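You operate a simulated robot arm through the tools that you are given. There is no shell and no other tool. Be economical: measure what you need, move in short steps, check, and stop when the job is done.

The job below is to be done with a simulated two-armed robot. You get a single attempt, and the scene is never put back.

TASK
Take the pink washcloth from the top of the low cupboard and lay it out flat on the top of the folding table.
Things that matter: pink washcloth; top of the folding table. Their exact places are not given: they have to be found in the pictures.

It is judged by the outcome, as a careful person would: the job done as asked, and still so three seconds after it is handed in. It fails if anything else is knocked over, pushed out of place, dropped, spilled or broken.

THE ROBOT
Two 7-joint arms with two-finger parallel grippers on one trunk, on a base that drives. Base frame: it is fixed to the floor where the robot stands at the start and does not move with it; the origin is under the middle of the robot, x ahead of it, y to its left, z up; the surface under the hand at the start is at about z = 0.84. Readings come in m, degrees, newtons and seconds.
The left shoulder is at the start at [0.07, 0.188, 1.385], the right one opposite. With the tool pointing down near the work surface each hand reaches from about 0.1 to 0.74 m from the robot's upright axis, wherever it stands, measured 20 degrees to its own side. Places, roughly: top of the folding table [-1.9, -0.1, 0.7]. Payload 3.91 kg a hand.
The TCP of each hand is the grasp point between the finger pads, 0.03 m short of the fingertips. In the tool frame z runs along the fingers and y along their closing line. The gripper opens to 0.11 m. The fingers are 0.02 m wide and 0.01 m thick; the gripper's body (0.048 by 0.112 m) begins 0.055 m behind the TCP.
Orientation is that of the tool frame in the base frame, as a unit quaternion [x, y, z, w]. With the fingers straight down and closing along the base's y, the tool's x points along the base's -x, its y along +y and its z along -z.

THE INTERFACE
- The arms move only by the tool play_rows. It takes "left_series", "right_series" or both (then of equal length, played together; a hand with none holds still); each is a list of rows, each a list of 7 numbers: the gripper command, from -1 (shut) to 1 (fully open), values between in proportion, then the shift along the tool's x, y, z in units of 50 mm (1.0 is 50 mm), then the turn, a rotation vector about the tool's x, y, z in units of 4 degrees (1.0 is 4 degrees). In form: [[grip, tx, ty, tz, rx, ry, rz], ...]. A call has 1 to 8 rows; each row shifts and turns the commanded pose from where the row before left it, along the tool's axes as they then stand. A call with a number of a shift or a turn outside -1 to 1 is refused whole. Each row takes 0.2 s and may step no farther than 0.05 m and 8.6 degrees from the row before; otherwise, or with a gripper value out of range, the whole call is refused. A pose out of reach is approached as far as the arm can. The call stops where the force on the tool passes 40 N (or 10 N more than at its start, if that is more) or the arm is blocked; 0.2 s more then pass. The fingers move at their own pace (about 0.072 m/s each) and stop on an object; they squeeze with about 45 N. The grip force told is the motor's: it shows also when the fingers shut on nothing. Time passes only in rows, and 0.2 s behind the last, so rows that do not move let the fingers close. The reply holds the time, the measured pose of the TCP, the force on the tool along the base axes, the opening and the grip force, in the units named above and with some noise, with the torque about the TCP (base axes, N m) and any sound that the robot's microphone picked up, and new pictures: "show" is both (left out), scene, wrist or none (wrist: the cameras of the hands that moved).
- Cameras (640 x 400 px; columns grow to the right, rows downward): "scene" is now at [0.1246, 0.02, 1.5916]; the picture's right is [0.25, -0.97, 0.00], its down [-0.75, -0.19, -0.64] and it looks along [0.62, 0.16, -0.77] (base axes); focal length 260 px, centre (320, 200). "left" rides on the left gripper at [0.072, -0.017, -0.103] in its tool frame; the picture's right is [0.23, 0.97, 0.00], its down [-0.76, 0.18, -0.62] and it looks along [-0.61, 0.14, 0.78] (tool axes); focal length 222 px, centre (320, 200). "right" rides on the right gripper at [0.072, 0.017, -0.103] in its tool frame; the picture's right is [-0.23, 0.97, 0.00], its down [-0.76, -0.18, -0.62] and it looks along [-0.61, -0.14, 0.78] (tool axes); focal length 222 px, centre (320, 200).
- raise_lower(by): slides the trunk up (or, below 0, down) by that many m; the arms and the scene camera ride with it, the base frame stays. It gives what a move gives, with no picture.
- drive_base(legs): drives the robot by 1 to 6 legs, each [ahead, turn to the left] in m and degrees, along the robot's own axes; the way and the turn of a leg run together, so that a leg with both is an arc; at most 1.5 m and 180 degrees a leg. The arms and the cameras ride along, it lands a little off, and it stops where it bumps. It gives what a move gives, and a new picture of the scene camera.
- turn_head(pan, tilt): turns the head with the scene camera to pan (to the left, within 86 degrees either way) and tilt (down, from -29 to 69), counted from straight ahead of the robot. It gives what a move gives, and a new picture of the scene camera.
- locate(camera, pixels): there is no depth. For up to 12 entries [column, row, z] of the newest picture of that camera ("zoom" is the newest enlarged one), the place [x, y] in the base frame at which the ray of that pixel passes the height z, good to about 0.002 m. No time passes.
- close_up(camera, box): a new picture of the part [left, top, right, bottom] of that camera's present view, enlarged. No time passes.
- sign_off(): hands the job in; it is judged then, once.

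Work in short steps. Measure before you move; look again where a grasp or a placing could have gone wrong, and mend it. You have 80 turns and 260 pictures in all, those below and enlarged ones among them. Open the grippers and draw the arms clear of the work before you hand the job in, unless the task says otherwise; then end with one line.

The tools are called by a JSON object that holds its "fn" and its "kwargs". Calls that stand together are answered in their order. play_rows: Moves the arms, as the interface text tells. Its arguments: {"type":"object","properties":{"left_series":{"type":"array","items":{"type":"array","items":{"type":"number"}}},"right_series":{"type":"array","items":{"type":"array","items":{"type":"number"}}},"show":{"type":"string","enum":["both","scene","wrist","none"]}},"required":[]} The other tools are called the same way: raise_lower (by) slides the trunk up or down; drive_base (legs) drives the base; turn_head (pan, tilt) turns the head that bears the scene camera; locate (camera, pixels) gives the place at which the rays of pixels pass given heights; close_up (camera, box) takes an enlarged picture of a part of a camera's view; sign_off () hands the job in.

At the start:

```text
time_s: 0.0
left_ee_pos: [0.5297, 0.3487, 1.052]
left_tool_rot: [0.0, 1.0, 0.0, -0.001]
left_wrist_force: [-0.3, -0.9, -0.5]
left_ft_torque: [0.0, 0.0, 0.0]
left_opening: 0.1101
left_grip_force: 0.1
right_ee_pos: [0.5903, -0.083, 1.0077]
right_tool_rot: [0.0, 1.0, 0.0, 0.0]
right_wrist_force: [-0.3, 0.1, -0.9]
right_ft_torque: [0.01, -0.03, -0.03]
right_opening: 0.1099
right_grip_force: 0.0
trunk travel left (down, up): [-0.895, 0.045]
robot x, y, heading: [0.0013, 0.0012, -0.1]
head pan, tilt: [14.4, 50.4]
```

scene: 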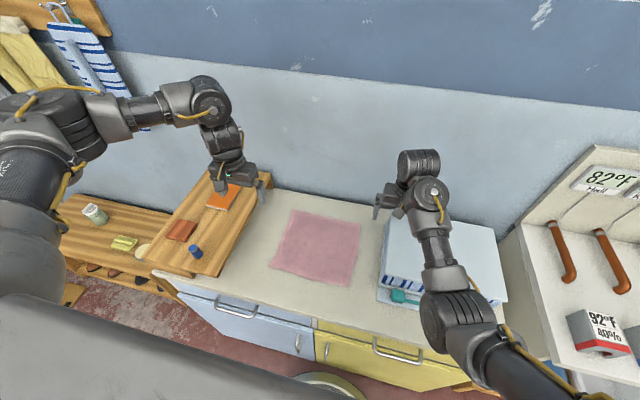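
right: 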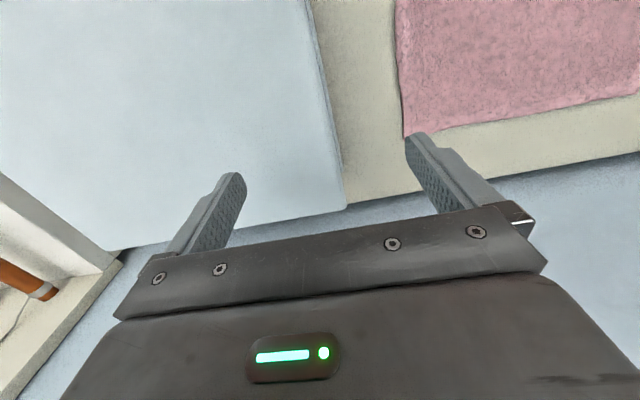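
left: 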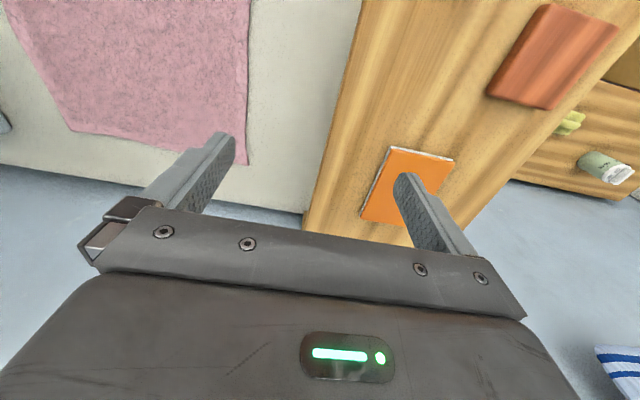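

The pink cloth lies flat on the cupboard with corners near (291,210), (360,222), (349,286), (271,266) in the scene picture. I measure them at z=0.84.

{"fn": "locate", "kwargs": {"camera": "scene", "pixels": [[291, 210, 0.84], [360, 222, 0.84], [349, 286, 0.84], [271, 266, 0.84], [265, 187, 0.84], [390, 214, 0.84], [152, 271, 0.84], [380, 300, 0.84], [225, 276, 0.88], [380, 285, 0.87]]}}

{"fn": "close_up", "kwargs": {"camera": "scene", "box": [220, 170, 420, 310]}}

{"fn": "locate", "kwargs": {"camera": "left", "pixels": [[247, 164, 0.84], [250, 2, 0.84], [72, 131, 0.84]]}}

{"fn": "locate", "kwargs": {"camera": "right", "pixels": [[404, 136, 0.84], [396, 0, 0.84]]}}

```text
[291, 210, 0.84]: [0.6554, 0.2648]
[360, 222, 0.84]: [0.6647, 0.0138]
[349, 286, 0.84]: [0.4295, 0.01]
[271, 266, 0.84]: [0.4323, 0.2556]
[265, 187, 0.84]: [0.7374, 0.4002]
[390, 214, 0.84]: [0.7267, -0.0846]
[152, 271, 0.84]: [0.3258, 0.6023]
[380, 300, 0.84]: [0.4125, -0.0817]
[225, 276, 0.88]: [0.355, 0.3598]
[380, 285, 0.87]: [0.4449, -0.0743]
```

```text
2.86 times, centred on (320, 240) of scene
```

zoom: 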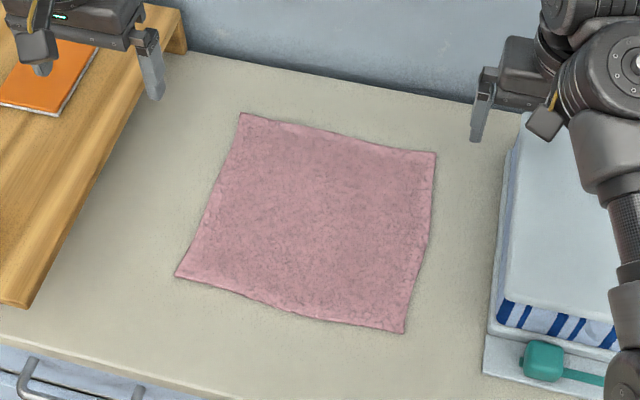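

```text
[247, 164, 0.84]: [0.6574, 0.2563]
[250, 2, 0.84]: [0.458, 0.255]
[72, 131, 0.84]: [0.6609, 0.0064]
```

```text
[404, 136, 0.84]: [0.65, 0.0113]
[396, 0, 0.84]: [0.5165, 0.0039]
```

The cloth is about 0.25 × 0.23 m at z≈0.84, with near corners at about (0.432,0.256) and (0.430,0.010). I bring both hands above those near corners at z=0.95, half open.

{"fn": "play_rows", "kwargs": {"left_series": [[-0.1, 0.4135, -0.4935, 0.51, 0, 0, 0], [-0.1, 0.4135, -0.4935, 0.51, 0, 0, 0], [-0.1, 0.4135, -0.4935, 0.51, 0, 0, 0], [-0.1, 0.4135, -0.4935, 0.51, 0, 0, 0], [-0.1, 0, 0, 0, 0, 0, 0]], "right_series": [[-0.1, 0.7165, 0.485, 0.288, 0, 0, 0], [-0.1, 0.7165, 0.485, 0.288, 0, 0, 0], [-0.1, 0.7165, 0.485, 0.288, 0, 0, 0], [-0.1, 0.7165, 0.485, 0.288, 0, 0, 0], [-0.1, 0, 0, 0, 0, 0, 0]]}}

```text
time_s: 1.4
left_ee_pos: [0.4453, 0.249, 0.9501]
left_tool_rot: [0.0, 1.0, 0.0, -0.001]
left_wrist_force: [-0.1, -0.5, 0.0]
left_ft_torque: [0.0, 0.02, -0.02]
left_opening: 0.0497
left_grip_force: 0.1
right_ee_pos: [0.4643, -0.011, 0.952]
right_tool_rot: [0.011, 1.0, -0.016, 0.016]
right_wrist_force: [0.1, 0.0, -0.4]
right_ft_torque: [0.03, 0.01, 0.03]
right_opening: 0.0493
right_grip_force: 0.0
trunk travel left (down, up): [-0.895, 0.045]
robot x, y, heading: [0.0008, -0.0009, 0.2]
head pan, tilt: [14.4, 50.4]
stopped in row 5 (right hand): the arm was blocked; the commanded pose is now the measured one
```

scene: 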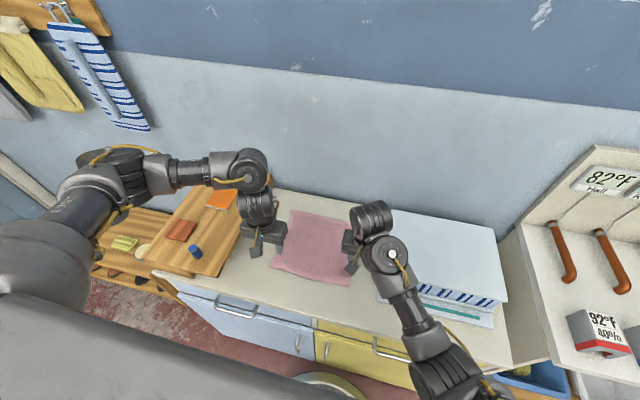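
right: 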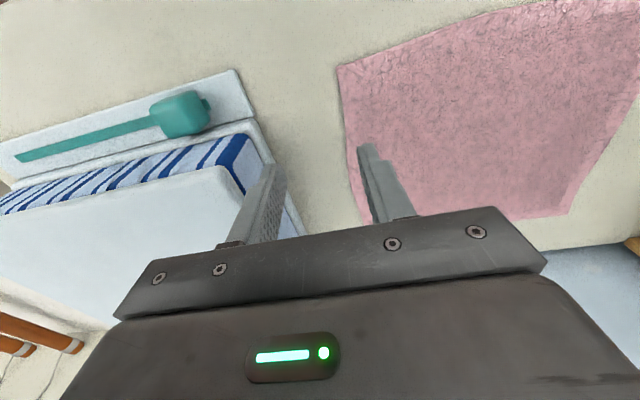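
left: 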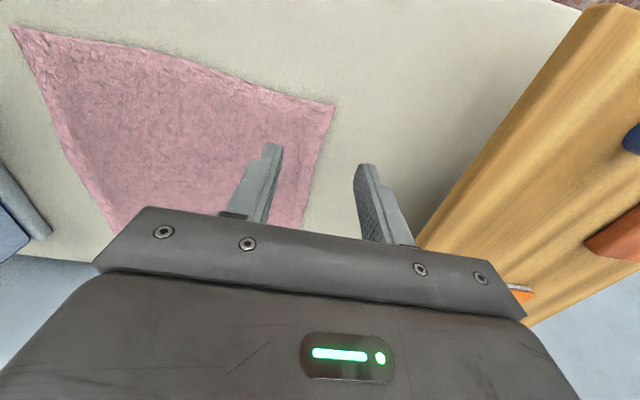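

The right hand stopped at (0.464,-0.011), short of its target and slightly twisted, with no force. I look closely at the right arm and the stack to see what blocked it.

{"fn": "close_up", "kwargs": {"camera": "scene", "box": [320, 180, 560, 400]}}

{"fn": "locate", "kwargs": {"camera": "right", "pixels": [[338, 66, 0.84], [366, 225, 0.84], [280, 160, 0.9], [168, 165, 0.9], [290, 160, 0.84], [235, 70, 0.86]]}}

{"fn": "locate", "kwargs": {"camera": "left", "pixels": [[333, 105, 0.84], [12, 26, 0.84], [305, 222, 0.84], [113, 222, 0.84]]}}

```text
1.82 times, centred on (440, 290) of scene
```

zoom: 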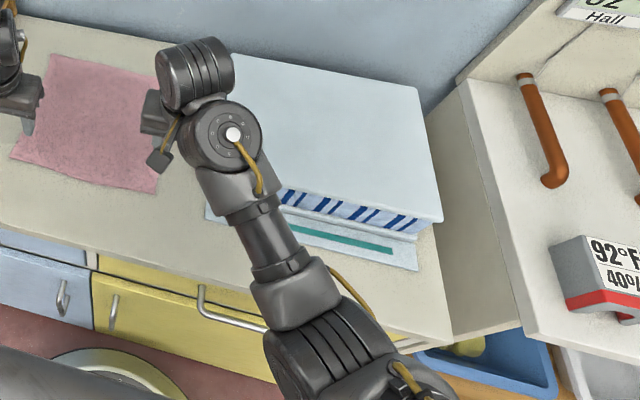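

```text
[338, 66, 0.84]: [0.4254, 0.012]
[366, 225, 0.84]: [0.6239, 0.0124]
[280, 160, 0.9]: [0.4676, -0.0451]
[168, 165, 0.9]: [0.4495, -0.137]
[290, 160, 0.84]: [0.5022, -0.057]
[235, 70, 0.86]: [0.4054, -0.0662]
```

```text
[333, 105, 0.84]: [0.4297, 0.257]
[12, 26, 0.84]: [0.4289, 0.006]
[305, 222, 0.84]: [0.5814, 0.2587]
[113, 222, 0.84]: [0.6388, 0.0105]
```

The stack appears untouched and the arm seems to be at its own limit that far across. I lift both hands by 0.08 m, then back off a little and turn left so the cloth is centred.

{"fn": "play_rows", "kwargs": {"left_series": [[-0.1, 0, 0, -0.8, 0, 0, 0], [-0.1, 0, 0, -0.8, 0, 0, 0]], "right_series": [[-0.1, 0, 0, -0.8, 0, 0, 0], [-0.1, 0, 0, -0.8, 0, 0, 0]], "show": "none"}}

{"fn": "drive_base", "kwargs": {"legs": [[-0.08, 0], [0, 14]]}}

```text
time_s: 2.0
left_ee_pos: [0.4464, 0.2497, 1.0284]
left_tool_rot: [0.001, 1.0, 0.0, -0.001]
left_wrist_force: [-0.3, -0.2, -0.6]
left_ft_torque: [0.04, 0.01, 0.0]
left_opening: 0.0495
left_grip_force: 0.0
right_ee_pos: [0.4752, -0.0177, 0.9626]
right_tool_rot: [0.016, 0.999, -0.029, 0.016]
right_wrist_force: [-0.6, -0.4, -0.1]
right_ft_torque: [0.04, 0.02, -0.03]
right_opening: 0.0499
right_grip_force: 0.0
right hand out of reach, approached as far as the arm can: row 1, 2
trunk travel left (down, up): [-0.895, 0.045]
robot x, y, heading: [0.0003, -0.001, -0.1]
head pan, tilt: [14.4, 50.4]
```

```text
time_s: 3.9
left_ee_pos: [0.2905, 0.3488, 1.0276]
left_tool_rot: [-0.123, 0.992, 0.0, 0.0]
left_wrist_force: [-0.5, 0.6, 0.1]
left_ft_torque: [-0.02, -0.02, 0.02]
left_opening: 0.0494
left_grip_force: 0.0
right_ee_pos: [0.3861, 0.1, 0.9638]
right_tool_rot: [-0.107, 0.994, -0.027, 0.022]
right_wrist_force: [0.3, 0.5, 0.2]
right_ft_torque: [0.0, 0.0, -0.01]
right_opening: 0.0496
right_grip_force: 0.2
trunk travel left (down, up): [-0.895, 0.045]
robot x, y, heading: [-0.0821, 0.0015, 14.2]
head pan, tilt: [14.4, 50.4]
```

scene: 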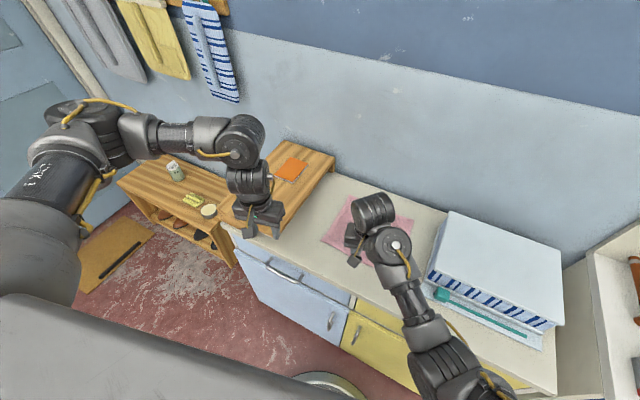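

The robot now stands at heading 14.2°. I square both tools to the base axes again and carry them above the near corners, right at (0.445,0.016) and left at (0.447,0.25).

{"fn": "play_rows", "kwargs": {"left_series": [[-0.1, 0, 0, 0, 0, 0, 0.8875], [-0.1, 0, 0, 0, 0, 0, 0.8875], [-0.1, 0, 0, 0, 0, 0, 0.8875], [-0.1, 0, 0, 0, 0, 0, 0.8875], [-0.1, -0.7825, -0.494, 0, 0, 0, 0], [-0.1, -0.7825, -0.494, 0, 0, 0, 0], [-0.1, -0.7825, -0.494, 0, 0, 0, 0], [-0.1, -0.7825, -0.494, 0, 0, 0, 0]], "right_series": [[-0.1, 0, 0, 0, -0.19, 0.16, 0.77], [-0.1, 0, 0, 0, -0.19, 0.16, 0.77], [-0.1, 0, 0, 0, -0.19, 0.16, 0.77], [-0.1, 0, 0, 0, -0.19, 0.16, 0.77], [-0.1, -0.295, -0.42, 0, 0, 0, 0], [-0.1, -0.295, -0.42, 0, 0, 0, 0], [-0.1, -0.295, -0.42, 0, 0, 0, 0], [-0.1, -0.295, -0.42, 0, 0, 0, 0]]}}

```text
time_s: 5.7
left_ee_pos: [0.4516, 0.2474, 1.0285]
left_tool_rot: [0.0, 1.0, 0.001, 0.0]
left_wrist_force: [0.8, -1.0, 0.0]
left_ft_torque: [0.03, 0.0, 0.01]
left_opening: 0.0495
left_grip_force: 0.1
right_ee_pos: [0.4462, 0.0122, 0.9591]
right_tool_rot: [0.0, 1.0, 0.001, -0.002]
right_wrist_force: [0.4, -0.2, -0.7]
right_ft_torque: [0.03, 0.04, 0.02]
right_opening: 0.0498
right_grip_force: 0.0
right hand out of reach, approached as far as the arm can: row 7
trunk travel left (down, up): [-0.895, 0.045]
robot x, y, heading: [-0.0808, 0.0011, 14.1]
head pan, tilt: [14.4, 50.4]
```

scene: 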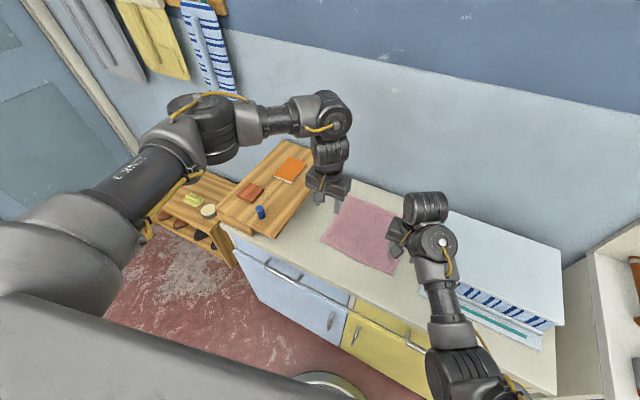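
right: 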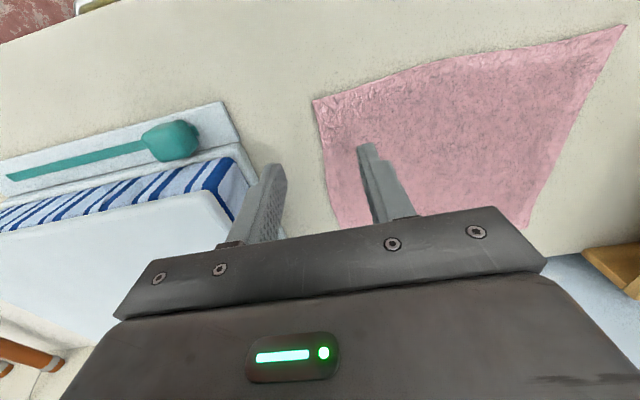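
left: 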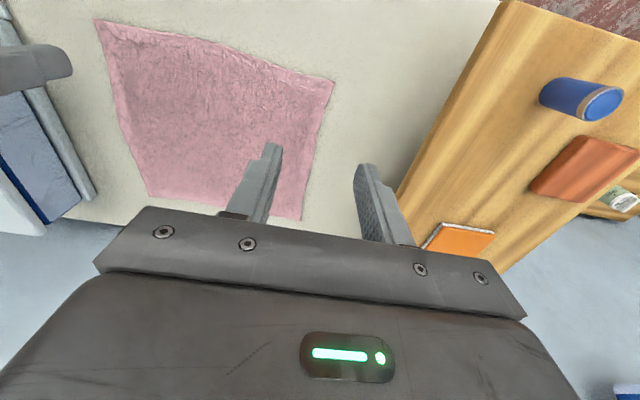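

Both hands straddle the side edges of the cloth by the near corners. I lower them to just above the surface (TCP ≈0.875).

{"fn": "play_rows", "kwargs": {"left_series": [[-0.1, 0, 0, 0.7675, 0, 0, 0], [-0.1, 0, 0, 0.7675, 0, 0, 0], [-0.1, 0, 0, 0.7675, 0, 0, 0], [-0.1, 0, 0, 0.7675, 0, 0, 0]], "right_series": [[-0.1, 0, 0, 0.42, 0, 0, 0], [-0.1, 0, 0, 0.42, 0, 0, 0], [-0.1, 0, 0, 0.42, 0, 0, 0], [-0.1, 0, 0, 0.42, 0, 0, 0]], "show": "wrist"}}

```text
time_s: 6.7
left_ee_pos: [0.4505, 0.2517, 0.8735]
left_tool_rot: [0.003, 1.0, -0.001, 0.0]
left_wrist_force: [-0.6, 0.8, 2.8]
left_ft_torque: [-0.02, 0.05, -0.02]
left_opening: 0.0492
left_grip_force: 0.0
right_ee_pos: [0.4417, 0.0138, 0.8735]
right_tool_rot: [0.0, 1.0, 0.0, 0.0]
right_wrist_force: [0.4, 0.1, 0.6]
right_ft_torque: [0.01, 0.01, 0.02]
right_opening: 0.0494
right_grip_force: 0.0
trunk travel left (down, up): [-0.895, 0.045]
robot x, y, heading: [-0.0792, 0.0, 13.9]
head pan, tilt: [14.4, 50.4]
```

right: 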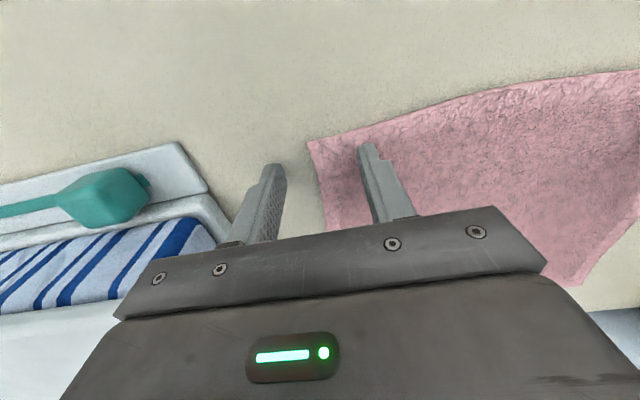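
left: 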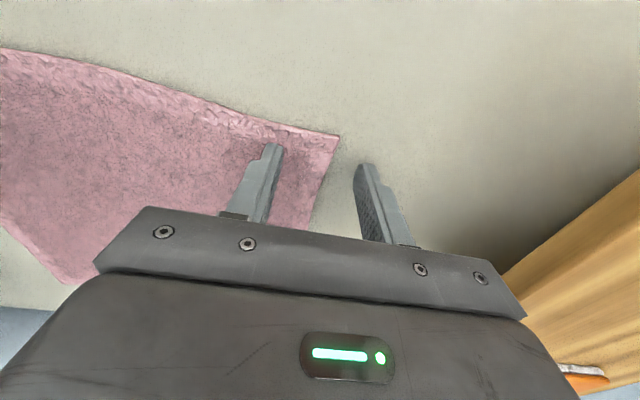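

The left fingertips already touch lightly (2.8 N). I press both down a few mm and shut the fingers on the edges.

{"fn": "play_rows", "kwargs": {"left_series": [[-0.1, 0, 0, 0.06, 0, 0, 0], [-0.5, 0, 0, 0, 0, 0, 0], [-1, 0, 0, 0, 0, 0, 0], [-1, 0, 0, 0, 0, 0, 0], [-1, 0, 0, 0, 0, 0, 0]], "right_series": [[-0.1, 0, 0, 0.1, 0, 0, 0], [-0.5, 0, 0, 0, 0, 0, 0], [-1, 0, 0, 0, 0, 0, 0], [-1, 0, 0, 0, 0, 0, 0], [-1, 0, 0, 0, 0, 0, 0]], "show": "wrist"}}

```text
time_s: 7.9
left_ee_pos: [0.4463, 0.2473, 0.8737]
left_tool_rot: [0.003, 1.0, -0.002, 0.002]
left_wrist_force: [0.2, -26.4, 12.3]
left_ft_torque: [-0.85, -0.06, 0.07]
left_opening: 0.0026
left_grip_force: 42.8
right_ee_pos: [0.4408, 0.0156, 0.8735]
right_tool_rot: [0.0, 1.0, 0.001, 0.003]
right_wrist_force: [1.6, 26.3, 20.7]
right_ft_torque: [0.97, -0.08, 0.08]
right_opening: 0.0037
right_grip_force: 43.6
trunk travel left (down, up): [-0.895, 0.045]
robot x, y, heading: [-0.0778, -0.0001, 14.0]
head pan, tilt: [14.4, 50.4]
```

right: 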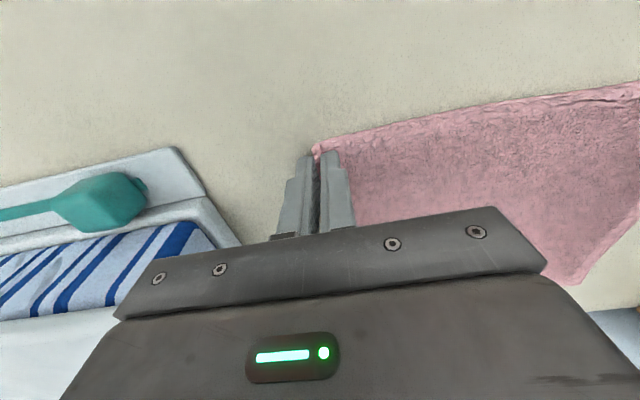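
left: 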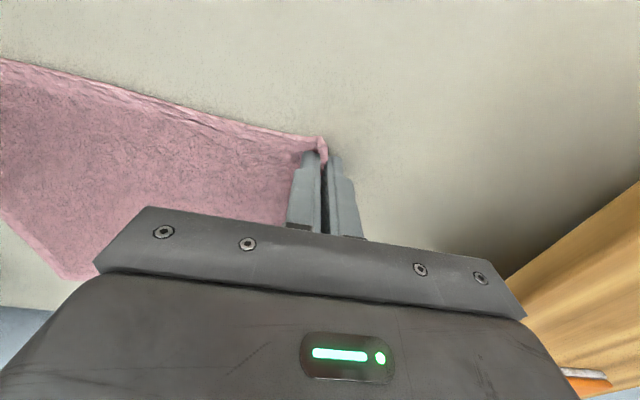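

Both hands hold cloth (openings 2.6 and 3.7 mm), but it is taut at 26 N between them. I ease the hands 1 cm inwards each while lifting a little.

{"fn": "play_rows", "kwargs": {"left_series": [[-1, 0, -0.1, -0.1, 0, 0, 0], [-1, 0, -0.1, -0.2, 0, 0, 0], [-1, 0, 0, -0.5, 0, 0, 0], [-1, 0, 0, -0.5, 0, 0, 0]], "right_series": [[-1, 0, 0.1, -0.1, 0, 0, 0], [-1, 0, 0.1, -0.2, 0, 0, 0], [-1, 0, 0, -0.5, 0, 0, 0], [-1, 0, 0, -0.5, 0, 0, 0]]}}

```text
time_s: 8.9
left_ee_pos: [0.449, 0.2426, 0.9361]
left_tool_rot: [0.001, 1.0, 0.001, 0.001]
left_wrist_force: [-0.5, -4.8, -0.8]
left_ft_torque: [-0.12, -0.04, 0.0]
left_opening: 0.0026
left_grip_force: 42.5
right_ee_pos: [0.4429, 0.0216, 0.9355]
right_tool_rot: [0.001, 1.0, -0.001, -0.001]
right_wrist_force: [0.6, 3.9, 0.7]
right_ft_torque: [0.14, 0.02, 0.05]
right_opening: 0.0032
right_grip_force: 43.0
trunk travel left (down, up): [-0.895, 0.045]
robot x, y, heading: [-0.0826, -0.0005, 14.3]
head pan, tilt: [14.4, 50.4]
```

scene: 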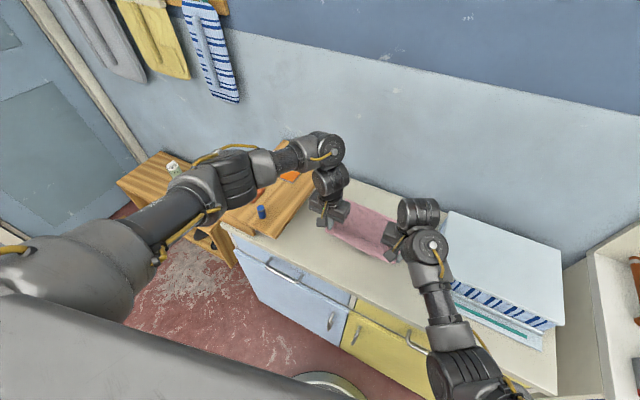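
right: 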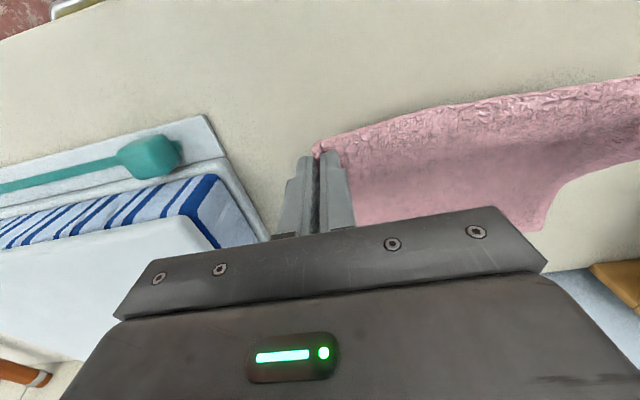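
left: 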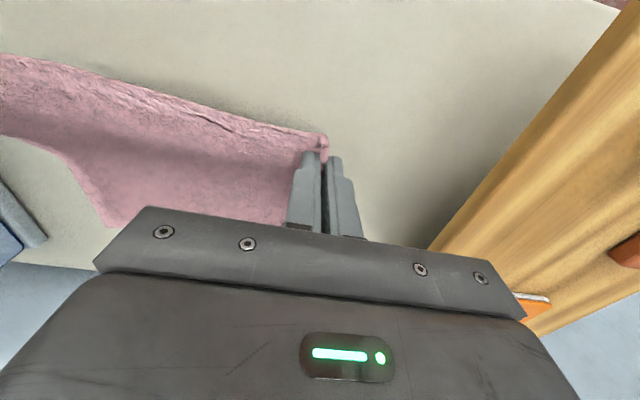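

The cloth follows both hands. I lift further with the arms to about z=1.1 and raise the trunk.

{"fn": "play_rows", "kwargs": {"left_series": [[-1, 0, 0, -0.7, 0, 0, 0], [-1, 0, 0, -0.7, 0, 0, 0], [-1, 0, 0, -0.7, 0, 0, 0], [-1, 0, 0, -0.7, 0, 0, 0]], "right_series": [[-1, 0, 0, -0.7, 0, 0, 0], [-1, 0, 0, -0.7, 0, 0, 0], [-1, 0, 0, -0.7, 0, 0, 0], [-1, 0, 0, -0.7, 0, 0, 0]], "show": "none"}}

{"fn": "raise_lower", "kwargs": {"by": 0.04}}

{"fn": "close_up", "kwargs": {"camera": "scene", "box": [220, 100, 540, 300]}}

```text
time_s: 9.9
left_ee_pos: [0.4469, 0.2422, 1.0791]
left_tool_rot: [0.001, 1.0, 0.0, -0.001]
left_wrist_force: [-0.2, -10.0, -5.3]
left_ft_torque: [-0.27, -0.02, 0.06]
left_opening: 0.0024
left_grip_force: 42.5
right_ee_pos: [0.446, 0.0447, 0.9703]
right_tool_rot: [0.0, 1.0, -0.001, 0.001]
right_wrist_force: [0.4, 9.1, 5.8]
right_ft_torque: [0.36, 0.0, 0.04]
right_opening: 0.0035
right_grip_force: 43.4
right hand out of reach, approached as far as the arm can: row 1, 2, 3, 4
trunk travel left (down, up): [-0.895, 0.045]
robot x, y, heading: [-0.0807, -0.0018, 14.0]
head pan, tilt: [14.4, 50.4]
```

```text
time_s: 10.7
left_ee_pos: [0.447, 0.2416, 1.1177]
left_tool_rot: [0.0, 1.0, 0.0, 0.0]
left_wrist_force: [0.2, -9.3, -6.0]
left_ft_torque: [-0.3, -0.05, 0.06]
left_opening: 0.0022
left_grip_force: 42.6
right_ee_pos: [0.447, 0.0458, 1.0099]
right_tool_rot: [0.001, 1.0, 0.0, 0.0]
right_wrist_force: [-0.1, 9.1, 4.6]
right_ft_torque: [0.35, 0.05, 0.0]
right_opening: 0.0034
right_grip_force: 43.4
trunk travel left (down, up): [-0.935, 0.005]
robot x, y, heading: [-0.0818, -0.0032, 13.8]
head pan, tilt: [14.4, 50.4]
```

```text
2.00 times, centred on (380, 200) of scene
```

zoom: 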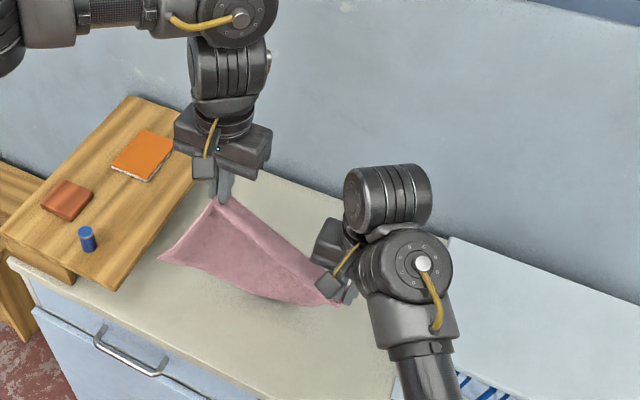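

The right hand can't rise above about 1.01 in this posture, so the left is higher. I level the left hand to z≈1.02, then back off; the cloth just trails over the bare cupboard front.

{"fn": "play_rows", "kwargs": {"left_series": [[-1, 0, 0, 0.5, 0, 0, 0], [-1, 0, 0, 0.5, 0, 0, 0], [-1, 0, 0, 0.5, 0, 0, 0], [-1, 0, 0, 0.45, 0, 0, 0]], "show": "scene"}}

```text
time_s: 11.7
left_ee_pos: [0.4467, 0.242, 1.0193]
left_tool_rot: [0.002, 1.0, 0.0, -0.001]
left_wrist_force: [-0.2, -0.7, -0.3]
left_ft_torque: [0.02, -0.01, 0.04]
left_opening: 0.0028
left_grip_force: 42.3
right_ee_pos: [0.4456, 0.0442, 1.0094]
right_tool_rot: [0.0, 1.0, 0.0, 0.0]
right_wrist_force: [0.0, 0.5, -0.1]
right_ft_torque: [-0.02, 0.01, -0.05]
right_opening: 0.0032
right_grip_force: 43.5
trunk travel left (down, up): [-0.935, 0.005]
robot x, y, heading: [-0.08, -0.003, 14.3]
head pan, tilt: [14.4, 50.4]
```

scene: 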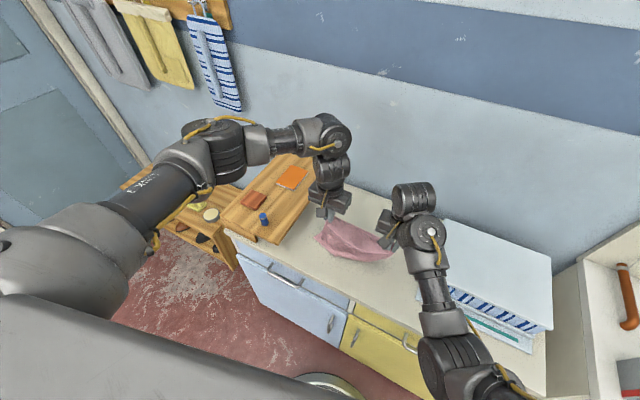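

Now level. I back straight off 0.4 m away from the cupboard.

{"fn": "drive_base", "kwargs": {"legs": [[-0.4, 0]]}}

```text
time_s: 14.2
left_ee_pos: [0.0567, 0.1439, 1.0185]
left_tool_rot: [0.001, 1.0, -0.001, -0.002]
left_wrist_force: [0.1, 0.4, -0.3]
left_ft_torque: [0.04, 0.03, -0.01]
left_opening: 0.0026
left_grip_force: 42.6
right_ee_pos: [0.056, -0.0536, 1.0093]
right_tool_rot: [0.0, 1.0, 0.0, 0.001]
right_wrist_force: [-0.4, -0.6, 0.7]
right_ft_torque: [0.02, 0.03, -0.02]
right_opening: 0.0036
right_grip_force: 42.9
trunk travel left (down, up): [-0.935, 0.005]
robot x, y, heading: [-0.4731, -0.0995, 13.8]
head pan, tilt: [14.4, 50.4]
```

scene: 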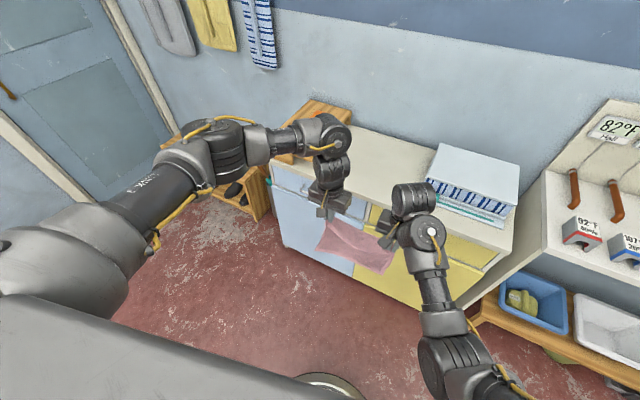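

The cupboard is clear and the cloth hangs between the hands. I turn left in place about 80° and look with the head panned toward the left to see the way.

{"fn": "drive_base", "kwargs": {"legs": [[0, 80]]}}

{"fn": "turn_head", "kwargs": {"pan": 60, "tilt": 35}}

```text
time_s: 18.1
left_ee_pos: [-0.6108, 0.4663, 1.0189]
left_tool_rot: [-0.636, 0.771, 0.0, 0.0]
left_wrist_force: [0.2, 0.0, 0.1]
left_ft_torque: [-0.01, -0.03, -0.1]
left_opening: 0.0025
left_grip_force: 42.3
right_ee_pos: [-0.4167, 0.4283, 1.0087]
right_tool_rot: [-0.637, 0.771, 0.0, 0.0]
right_wrist_force: [-0.3, 1.2, -0.1]
right_ft_torque: [-0.01, 0.01, -0.08]
right_opening: 0.0033
right_grip_force: 43.6
trunk travel left (down, up): [-0.935, 0.005]
robot x, y, heading: [-0.4721, -0.0952, 93.6]
head pan, tilt: [14.4, 50.4]
```

scene: 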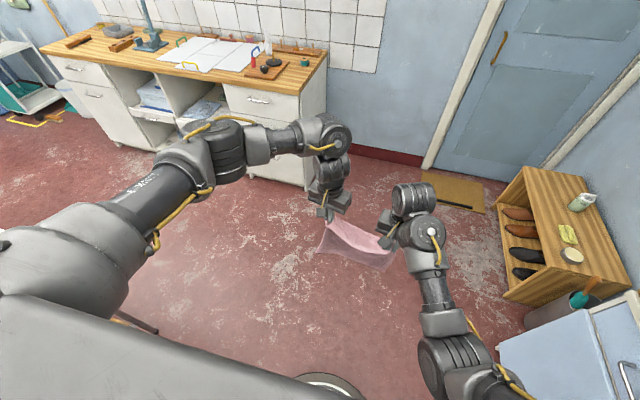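

```text
time_s: 19.2
left_ee_pos: [-0.611, 0.4666, 1.0201]
left_tool_rot: [-0.637, 0.771, 0.0, 0.0]
left_wrist_force: [0.1, 0.2, -0.5]
left_ft_torque: [0.0, -0.05, -0.1]
left_opening: 0.0027
left_grip_force: 42.5
right_ee_pos: [-0.4182, 0.4272, 1.0097]
right_tool_rot: [-0.637, 0.771, 0.0, 0.0]
right_wrist_force: [0.0, -0.8, -0.2]
right_ft_torque: [0.0, 0.01, -0.09]
right_opening: 0.0034
right_grip_force: 43.7
trunk travel left (down, up): [-0.935, 0.005]
robot x, y, heading: [-0.4704, -0.0978, 93.2]
head pan, tilt: [60.0, 35.0]
```

scene: 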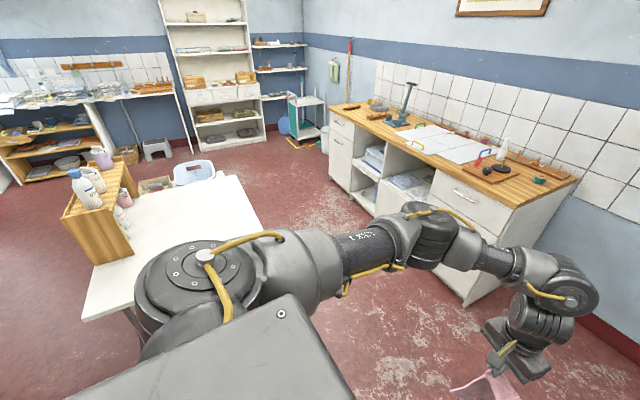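

The white folding table stands at left with a wooden caddy, bottles and a blue basket on it. I measure its corners at z=0.7 before turning on.

{"fn": "locate", "kwargs": {"camera": "scene", "pixels": [[82, 318, 0.7], [236, 176, 0.7], [264, 238, 0.7], [132, 265, 0.7], [175, 185, 0.7], [213, 178, 0.7], [100, 208, 0.95]]}}

{"fn": "drive_base", "kwargs": {"legs": [[0, 40]]}}

```text
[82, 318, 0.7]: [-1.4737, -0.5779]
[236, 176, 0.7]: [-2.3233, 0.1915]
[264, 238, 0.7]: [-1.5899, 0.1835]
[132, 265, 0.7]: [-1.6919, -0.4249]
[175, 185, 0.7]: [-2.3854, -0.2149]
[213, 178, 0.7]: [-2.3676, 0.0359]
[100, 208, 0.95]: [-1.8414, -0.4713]
```

```text
time_s: 21.5
left_ee_pos: [-0.9442, 0.2396, 1.0195]
left_tool_rot: [0.865, -0.502, -0.001, 0.0]
left_wrist_force: [-0.2, -0.1, 0.4]
left_ft_torque: [0.0, 0.03, -0.1]
left_opening: 0.0025
left_grip_force: 42.2
right_ee_pos: [-0.773, 0.3368, 1.0098]
right_tool_rot: [0.866, -0.5, 0.0, 0.0]
right_wrist_force: [0.5, -0.8, -0.2]
right_ft_torque: [0.02, 0.03, -0.1]
right_opening: 0.0032
right_grip_force: 43.4
trunk travel left (down, up): [-0.935, 0.005]
robot x, y, heading: [-0.4706, -0.0961, 133.9]
head pan, tilt: [60.0, 35.0]
```

scene: 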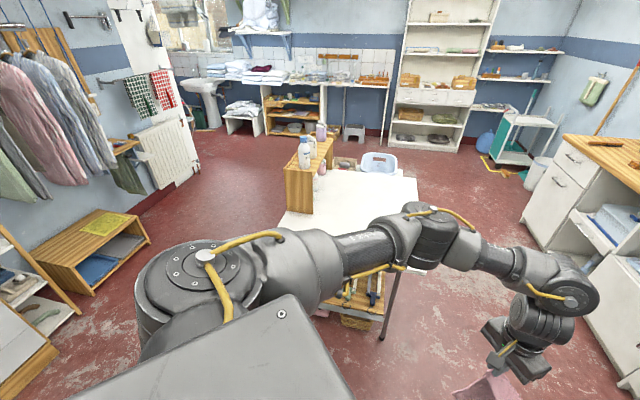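

The way is free. I turn the remaining ~45° to face the table squarely and point the head forward.

{"fn": "drive_base", "kwargs": {"legs": [[0, 46]]}}

{"fn": "turn_head", "kwargs": {"pan": 0, "tilt": 30}}

```text
time_s: 24.0
left_ee_pos: [-1.0423, -0.2071, 1.0182]
left_tool_rot: [0.992, -0.122, 0.0, 0.0]
left_wrist_force: [0.2, -0.3, -0.3]
left_ft_torque: [-0.01, -0.05, -0.1]
left_opening: 0.0027
left_grip_force: 42.5
right_ee_pos: [-0.9936, -0.0152, 1.0108]
right_tool_rot: [0.993, -0.12, 0.0, 0.0]
right_wrist_force: [0.1, -1.0, -1.2]
right_ft_torque: [0.03, 0.01, -0.11]
right_opening: 0.0032
right_grip_force: 43.4
trunk travel left (down, up): [-0.935, 0.005]
robot x, y, heading: [-0.4745, -0.0965, -179.8]
head pan, tilt: [60.0, 35.0]
```

scene: 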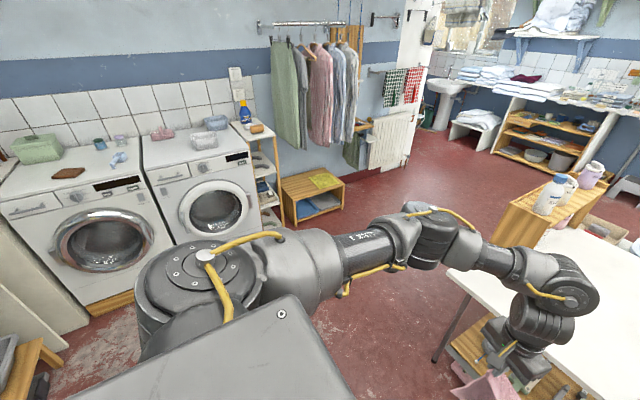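

```text
time_s: 25.3
left_ee_pos: [-1.0419, -0.2066, 1.0195]
left_tool_rot: [0.993, -0.122, 0.001, 0.0]
left_wrist_force: [-0.9, 0.5, 0.2]
left_ft_torque: [0.0, -0.01, -0.09]
left_opening: 0.0025
left_grip_force: 42.4
right_ee_pos: [-0.9938, -0.0153, 1.0098]
right_tool_rot: [0.993, -0.121, 0.0, -0.001]
right_wrist_force: [-0.5, -0.6, -0.7]
right_ft_torque: [-0.01, -0.02, -0.07]
right_opening: 0.0034
right_grip_force: 42.4
trunk travel left (down, up): [-0.935, 0.005]
robot x, y, heading: [-0.4724, -0.0991, -179.6]
head pan, tilt: [0.0, 30.0]
```

scene: 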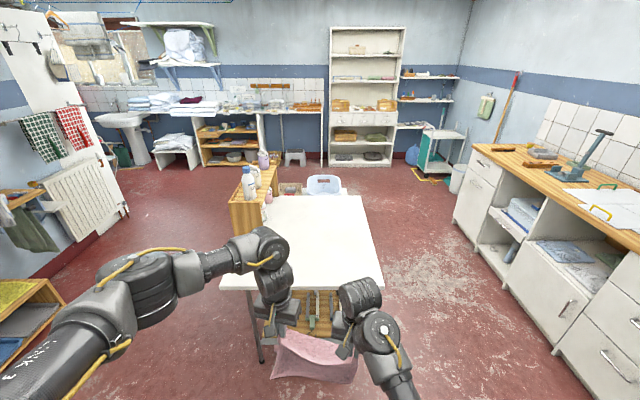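

I see the table squarely: near edge from (220,289) to (383,288), caddy at (230–278,170–235). I measure these.

{"fn": "locate", "kwargs": {"camera": "scene", "pixels": [[220, 289, 0.7], [383, 288, 0.7], [358, 196, 0.7], [262, 234, 0.7], [230, 233, 0.7], [279, 197, 0.7], [307, 190, 0.7], [262, 203, 0.88], [230, 203, 0.88]]}}

{"fn": "close_up", "kwargs": {"camera": "scene", "box": [200, 150, 420, 310]}}

```text
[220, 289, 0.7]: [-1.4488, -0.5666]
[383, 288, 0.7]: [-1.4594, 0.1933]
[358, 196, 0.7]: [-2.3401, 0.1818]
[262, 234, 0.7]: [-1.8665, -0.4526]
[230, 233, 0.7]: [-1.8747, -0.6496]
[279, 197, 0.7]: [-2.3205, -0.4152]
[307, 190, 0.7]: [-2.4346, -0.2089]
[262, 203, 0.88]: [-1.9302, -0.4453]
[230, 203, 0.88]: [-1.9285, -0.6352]
```

```text
2.50 times, centred on (310, 230) of scene
```

zoom: 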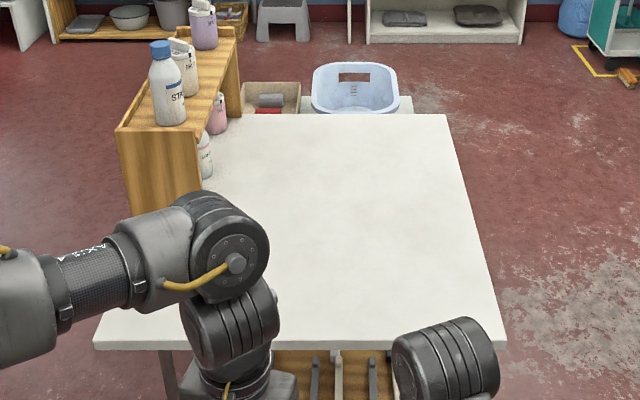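

The table spans x −1.46…−2.34, y −0.57…0.19, with the caddy at y<−0.44 beyond x=−1.87, so the cloth fits at y≈−0.1, x≈−1.53…−1.76. I square the tools to the robot, spread the hands to 0.218 m, and raise and extend them.

{"fn": "play_rows", "kwargs": {"left_series": [[-1, 0, 0, 0, 0, 0, -0.8875], [-1, 0, 0, 0, 0, 0, -0.8875], [-1, 0, 0, 0, 0, 0, -0.8875], [-1, 0, 0, 0, 0, 0, -0.8875], [-1, -0.15, 0.0275, -0.2, 0, 0, 0], [-1, -0.15, 0.0275, -0.2, 0, 0, 0], [-1, -0.15, 0.0275, -0.2, 0, 0, 0], [-1, -0.15, 0.0275, -0.2, 0, 0, 0]], "right_series": [[-1, 0, 0, 0, 0, 0, -0.8875], [-1, 0, 0, 0, 0, 0, -0.8875], [-1, 0, 0, 0, 0, 0, -0.8875], [-1, 0, 0, 0, 0, 0, -0.8875], [-1, -0.396, -0.108, -0.25, 0, 0, 0], [-1, -0.396, -0.108, -0.25, 0, 0, 0], [-1, -0.396, -0.108, -0.25, 0, 0, 0], [-1, -0.396, -0.108, -0.25, 0, 0, 0]], "show": "scene"}}

```text
time_s: 26.9
left_ee_pos: [-1.0643, -0.2108, 1.0481]
left_tool_rot: [1.0, 0.002, 0.0, -0.001]
left_wrist_force: [0.0, 0.2, -0.5]
left_ft_torque: [-0.03, 0.01, -0.09]
left_opening: 0.0027
left_grip_force: 42.4
right_ee_pos: [-1.0509, 0.0003, 1.0433]
right_tool_rot: [1.0, -0.002, -0.002, 0.001]
right_wrist_force: [-2.1, -7.1, -5.7]
right_ft_torque: [0.83, 0.12, -0.66]
right_opening: 0.0031
right_grip_force: 43.3
trunk travel left (down, up): [-0.935, 0.005]
robot x, y, heading: [-0.4716, -0.0957, -179.7]
head pan, tilt: [0.0, 30.0]
stopped in row 8 (right hand): the force on the tool passed its limit at 80 N (the readings are from after the stop); the commanded pose is now the measured one
```

scene: 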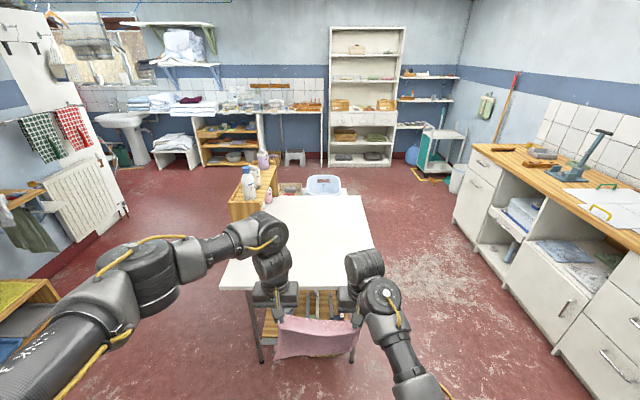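

The right hand hit a force peak, likely tension in the cloth; it's settled at ~9 N now. I look closely at the cloth and hands.

{"fn": "close_up", "kwargs": {"camera": "scene", "box": [230, 230, 430, 370]}}

{"fn": "close_up", "kwargs": {"camera": "right", "box": [0, 0, 640, 400]}}

{"fn": "close_up", "kwargs": {"camera": "left", "box": [0, 0, 640, 400]}}

```text
2.86 times, centred on (330, 300) of scene
```

zoom: 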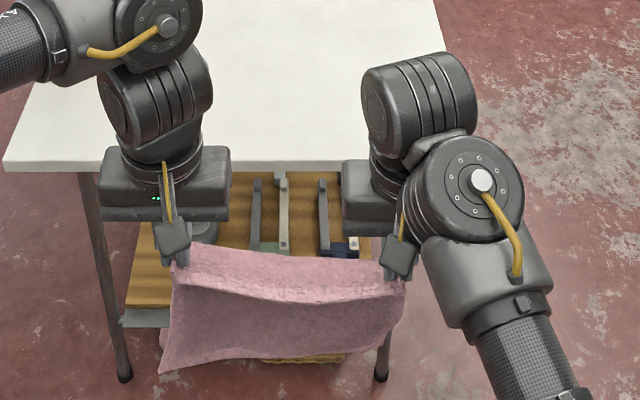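

```text
1.00 times, centred on (320, 200) of right (not enlarged: the box is as wide or as high as the picture)
```

zoom: 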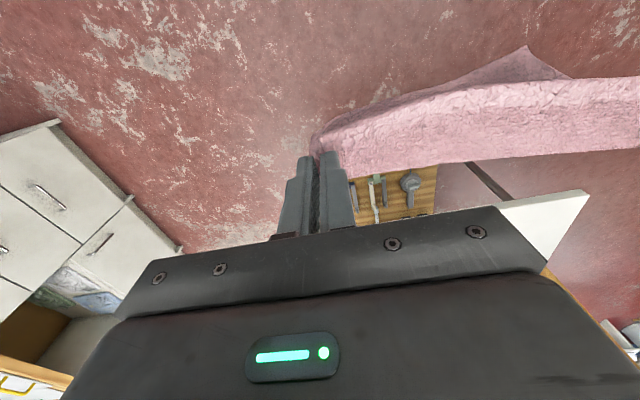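

```text
1.00 times, centred on (320, 200) of left (not enlarged: the box is as wide or as high as the picture)
```

zoom: 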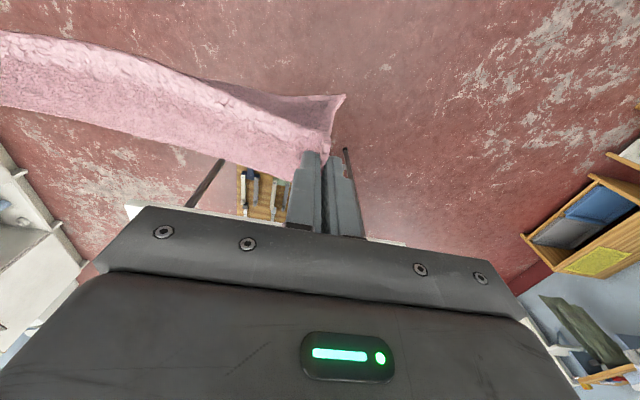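

The cloth hangs nicely from both corners. I drive ahead 0.45 m toward the table with the cloth's lower edge about 8 cm above table height.

{"fn": "drive_base", "kwargs": {"legs": [[0.45, 0]]}}

```text
time_s: 29.6
left_ee_pos: [-1.5074, -0.2133, 1.0492]
left_tool_rot: [1.0, 0.004, 0.0, 0.0]
left_wrist_force: [-0.6, 0.4, -0.2]
left_ft_torque: [-0.02, 0.04, -0.11]
left_opening: 0.0024
left_grip_force: 42.2
right_ee_pos: [-1.4967, -0.0028, 1.045]
right_tool_rot: [1.0, -0.001, -0.002, 0.001]
right_wrist_force: [0.5, -15.7, -9.4]
right_ft_torque: [1.98, 0.82, -1.37]
right_opening: 0.0033
right_grip_force: 43.0
trunk travel left (down, up): [-0.935, 0.005]
robot x, y, heading: [-0.9198, -0.101, -179.7]
head pan, tilt: [0.0, 30.0]
```

scene: 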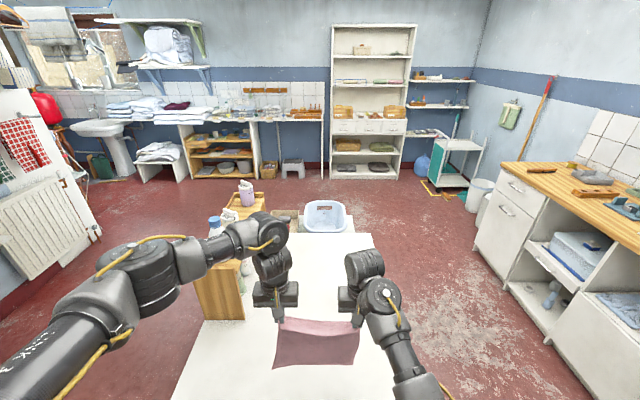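

The right hand shows ~18 N that the left doesn't, so its folded forearm is probably pressing on its own hand. Extending forward should relieve it: I move both hands 0.10 m further out.

{"fn": "play_rows", "kwargs": {"left_series": [[-1, -0.45, 0, 0, 0, 0, 0], [-1, -0.45, 0, 0, 0, 0, 0], [-1, -0.45, 0, 0, 0, 0, 0], [-1, -0.45, 0, 0, 0, 0, 0]], "right_series": [[-1, -0.5, -0.02, 0, 0, 0, 0], [-1, -0.5, -0.02, 0, 0, 0, 0], [-1, -0.5, -0.02, 0, 0, 0, 0], [-1, -0.5, -0.02, 0, 0, 0, 0]], "show": "scene"}}

```text
time_s: 30.6
left_ee_pos: [-1.5988, -0.2088, 1.0512]
left_tool_rot: [1.0, 0.003, -0.001, -0.003]
left_wrist_force: [0.1, -0.4, -0.5]
left_ft_torque: [0.06, 0.01, -0.03]
left_opening: 0.0022
left_grip_force: 42.7
right_ee_pos: [-1.5968, 0.0018, 1.0443]
right_tool_rot: [1.0, -0.002, -0.002, 0.001]
right_wrist_force: [-0.5, -0.8, 0.2]
right_ft_torque: [0.01, 0.0, -0.11]
right_opening: 0.0029
right_grip_force: 42.6
trunk travel left (down, up): [-0.935, 0.005]
robot x, y, heading: [-0.9179, -0.1007, -179.6]
head pan, tilt: [0.0, 30.0]
```

scene: 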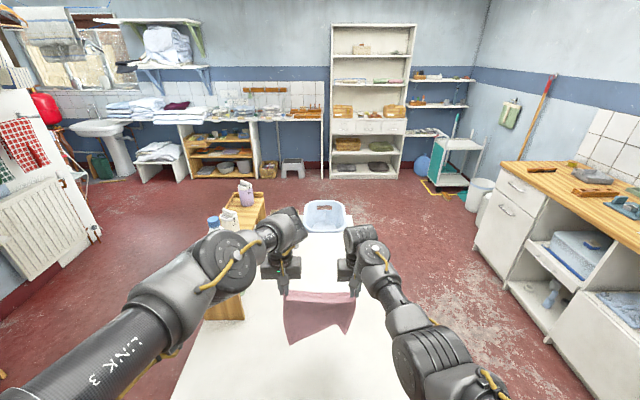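

Force gone. I drive 0.14 m more so the hands are at x≈−1.74.

{"fn": "drive_base", "kwargs": {"legs": [[0.14, 0]]}}

{"fn": "turn_head", "kwargs": {"pan": 0, "tilt": 50}}

```text
time_s: 31.9
left_ee_pos: [-1.7302, -0.2093, 1.0561]
left_tool_rot: [1.0, 0.0, -0.003, -0.001]
left_wrist_force: [0.1, 0.2, 0.6]
left_ft_torque: [0.04, 0.01, 0.0]
left_opening: 0.0023
left_grip_force: 42.7
right_ee_pos: [-1.7251, 0.0028, 1.0501]
right_tool_rot: [1.0, -0.003, -0.006, 0.0]
right_wrist_force: [-1.3, -0.4, -1.5]
right_ft_torque: [-0.01, -0.02, -0.1]
right_opening: 0.0035
right_grip_force: 43.5
trunk travel left (down, up): [-0.935, 0.005]
robot x, y, heading: [-1.059, -0.1021, -180.1]
head pan, tilt: [0.0, 30.0]
```

scene: 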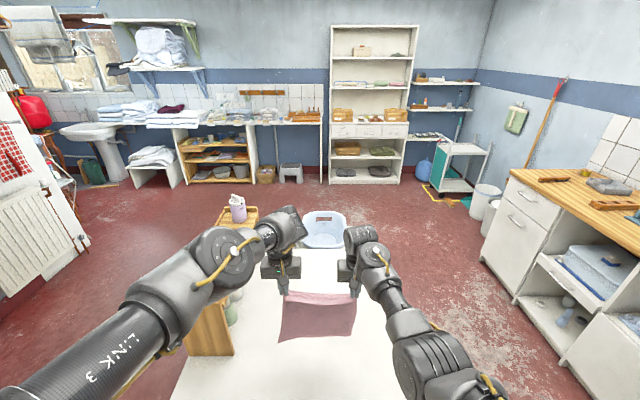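

```text
time_s: 32.8
left_ee_pos: [-1.734, -0.21, 1.0536]
left_tool_rot: [1.0, -0.001, -0.002, -0.002]
left_wrist_force: [0.6, 0.4, -0.3]
left_ft_torque: [0.08, 0.01, 0.0]
left_opening: 0.0023
left_grip_force: 42.4
right_ee_pos: [-1.7264, 0.0022, 1.0481]
right_tool_rot: [1.0, -0.003, -0.005, 0.001]
right_wrist_force: [0.4, -1.3, -0.9]
right_ft_torque: [0.0, 0.0, -0.09]
right_opening: 0.0032
right_grip_force: 43.4
trunk travel left (down, up): [-0.935, 0.005]
robot x, y, heading: [-1.0577, -0.0993, -180.0]
head pan, tilt: [0.0, 50.0]
```

scene: 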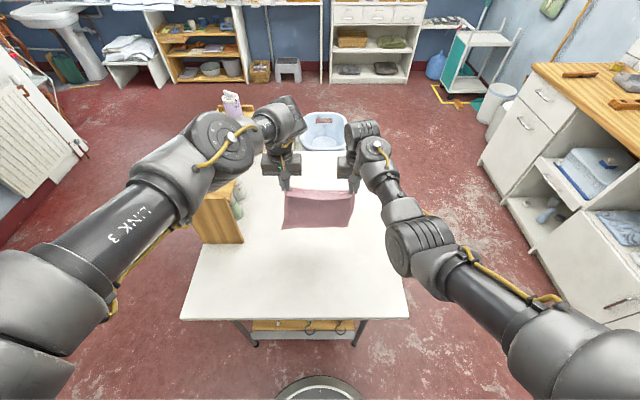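

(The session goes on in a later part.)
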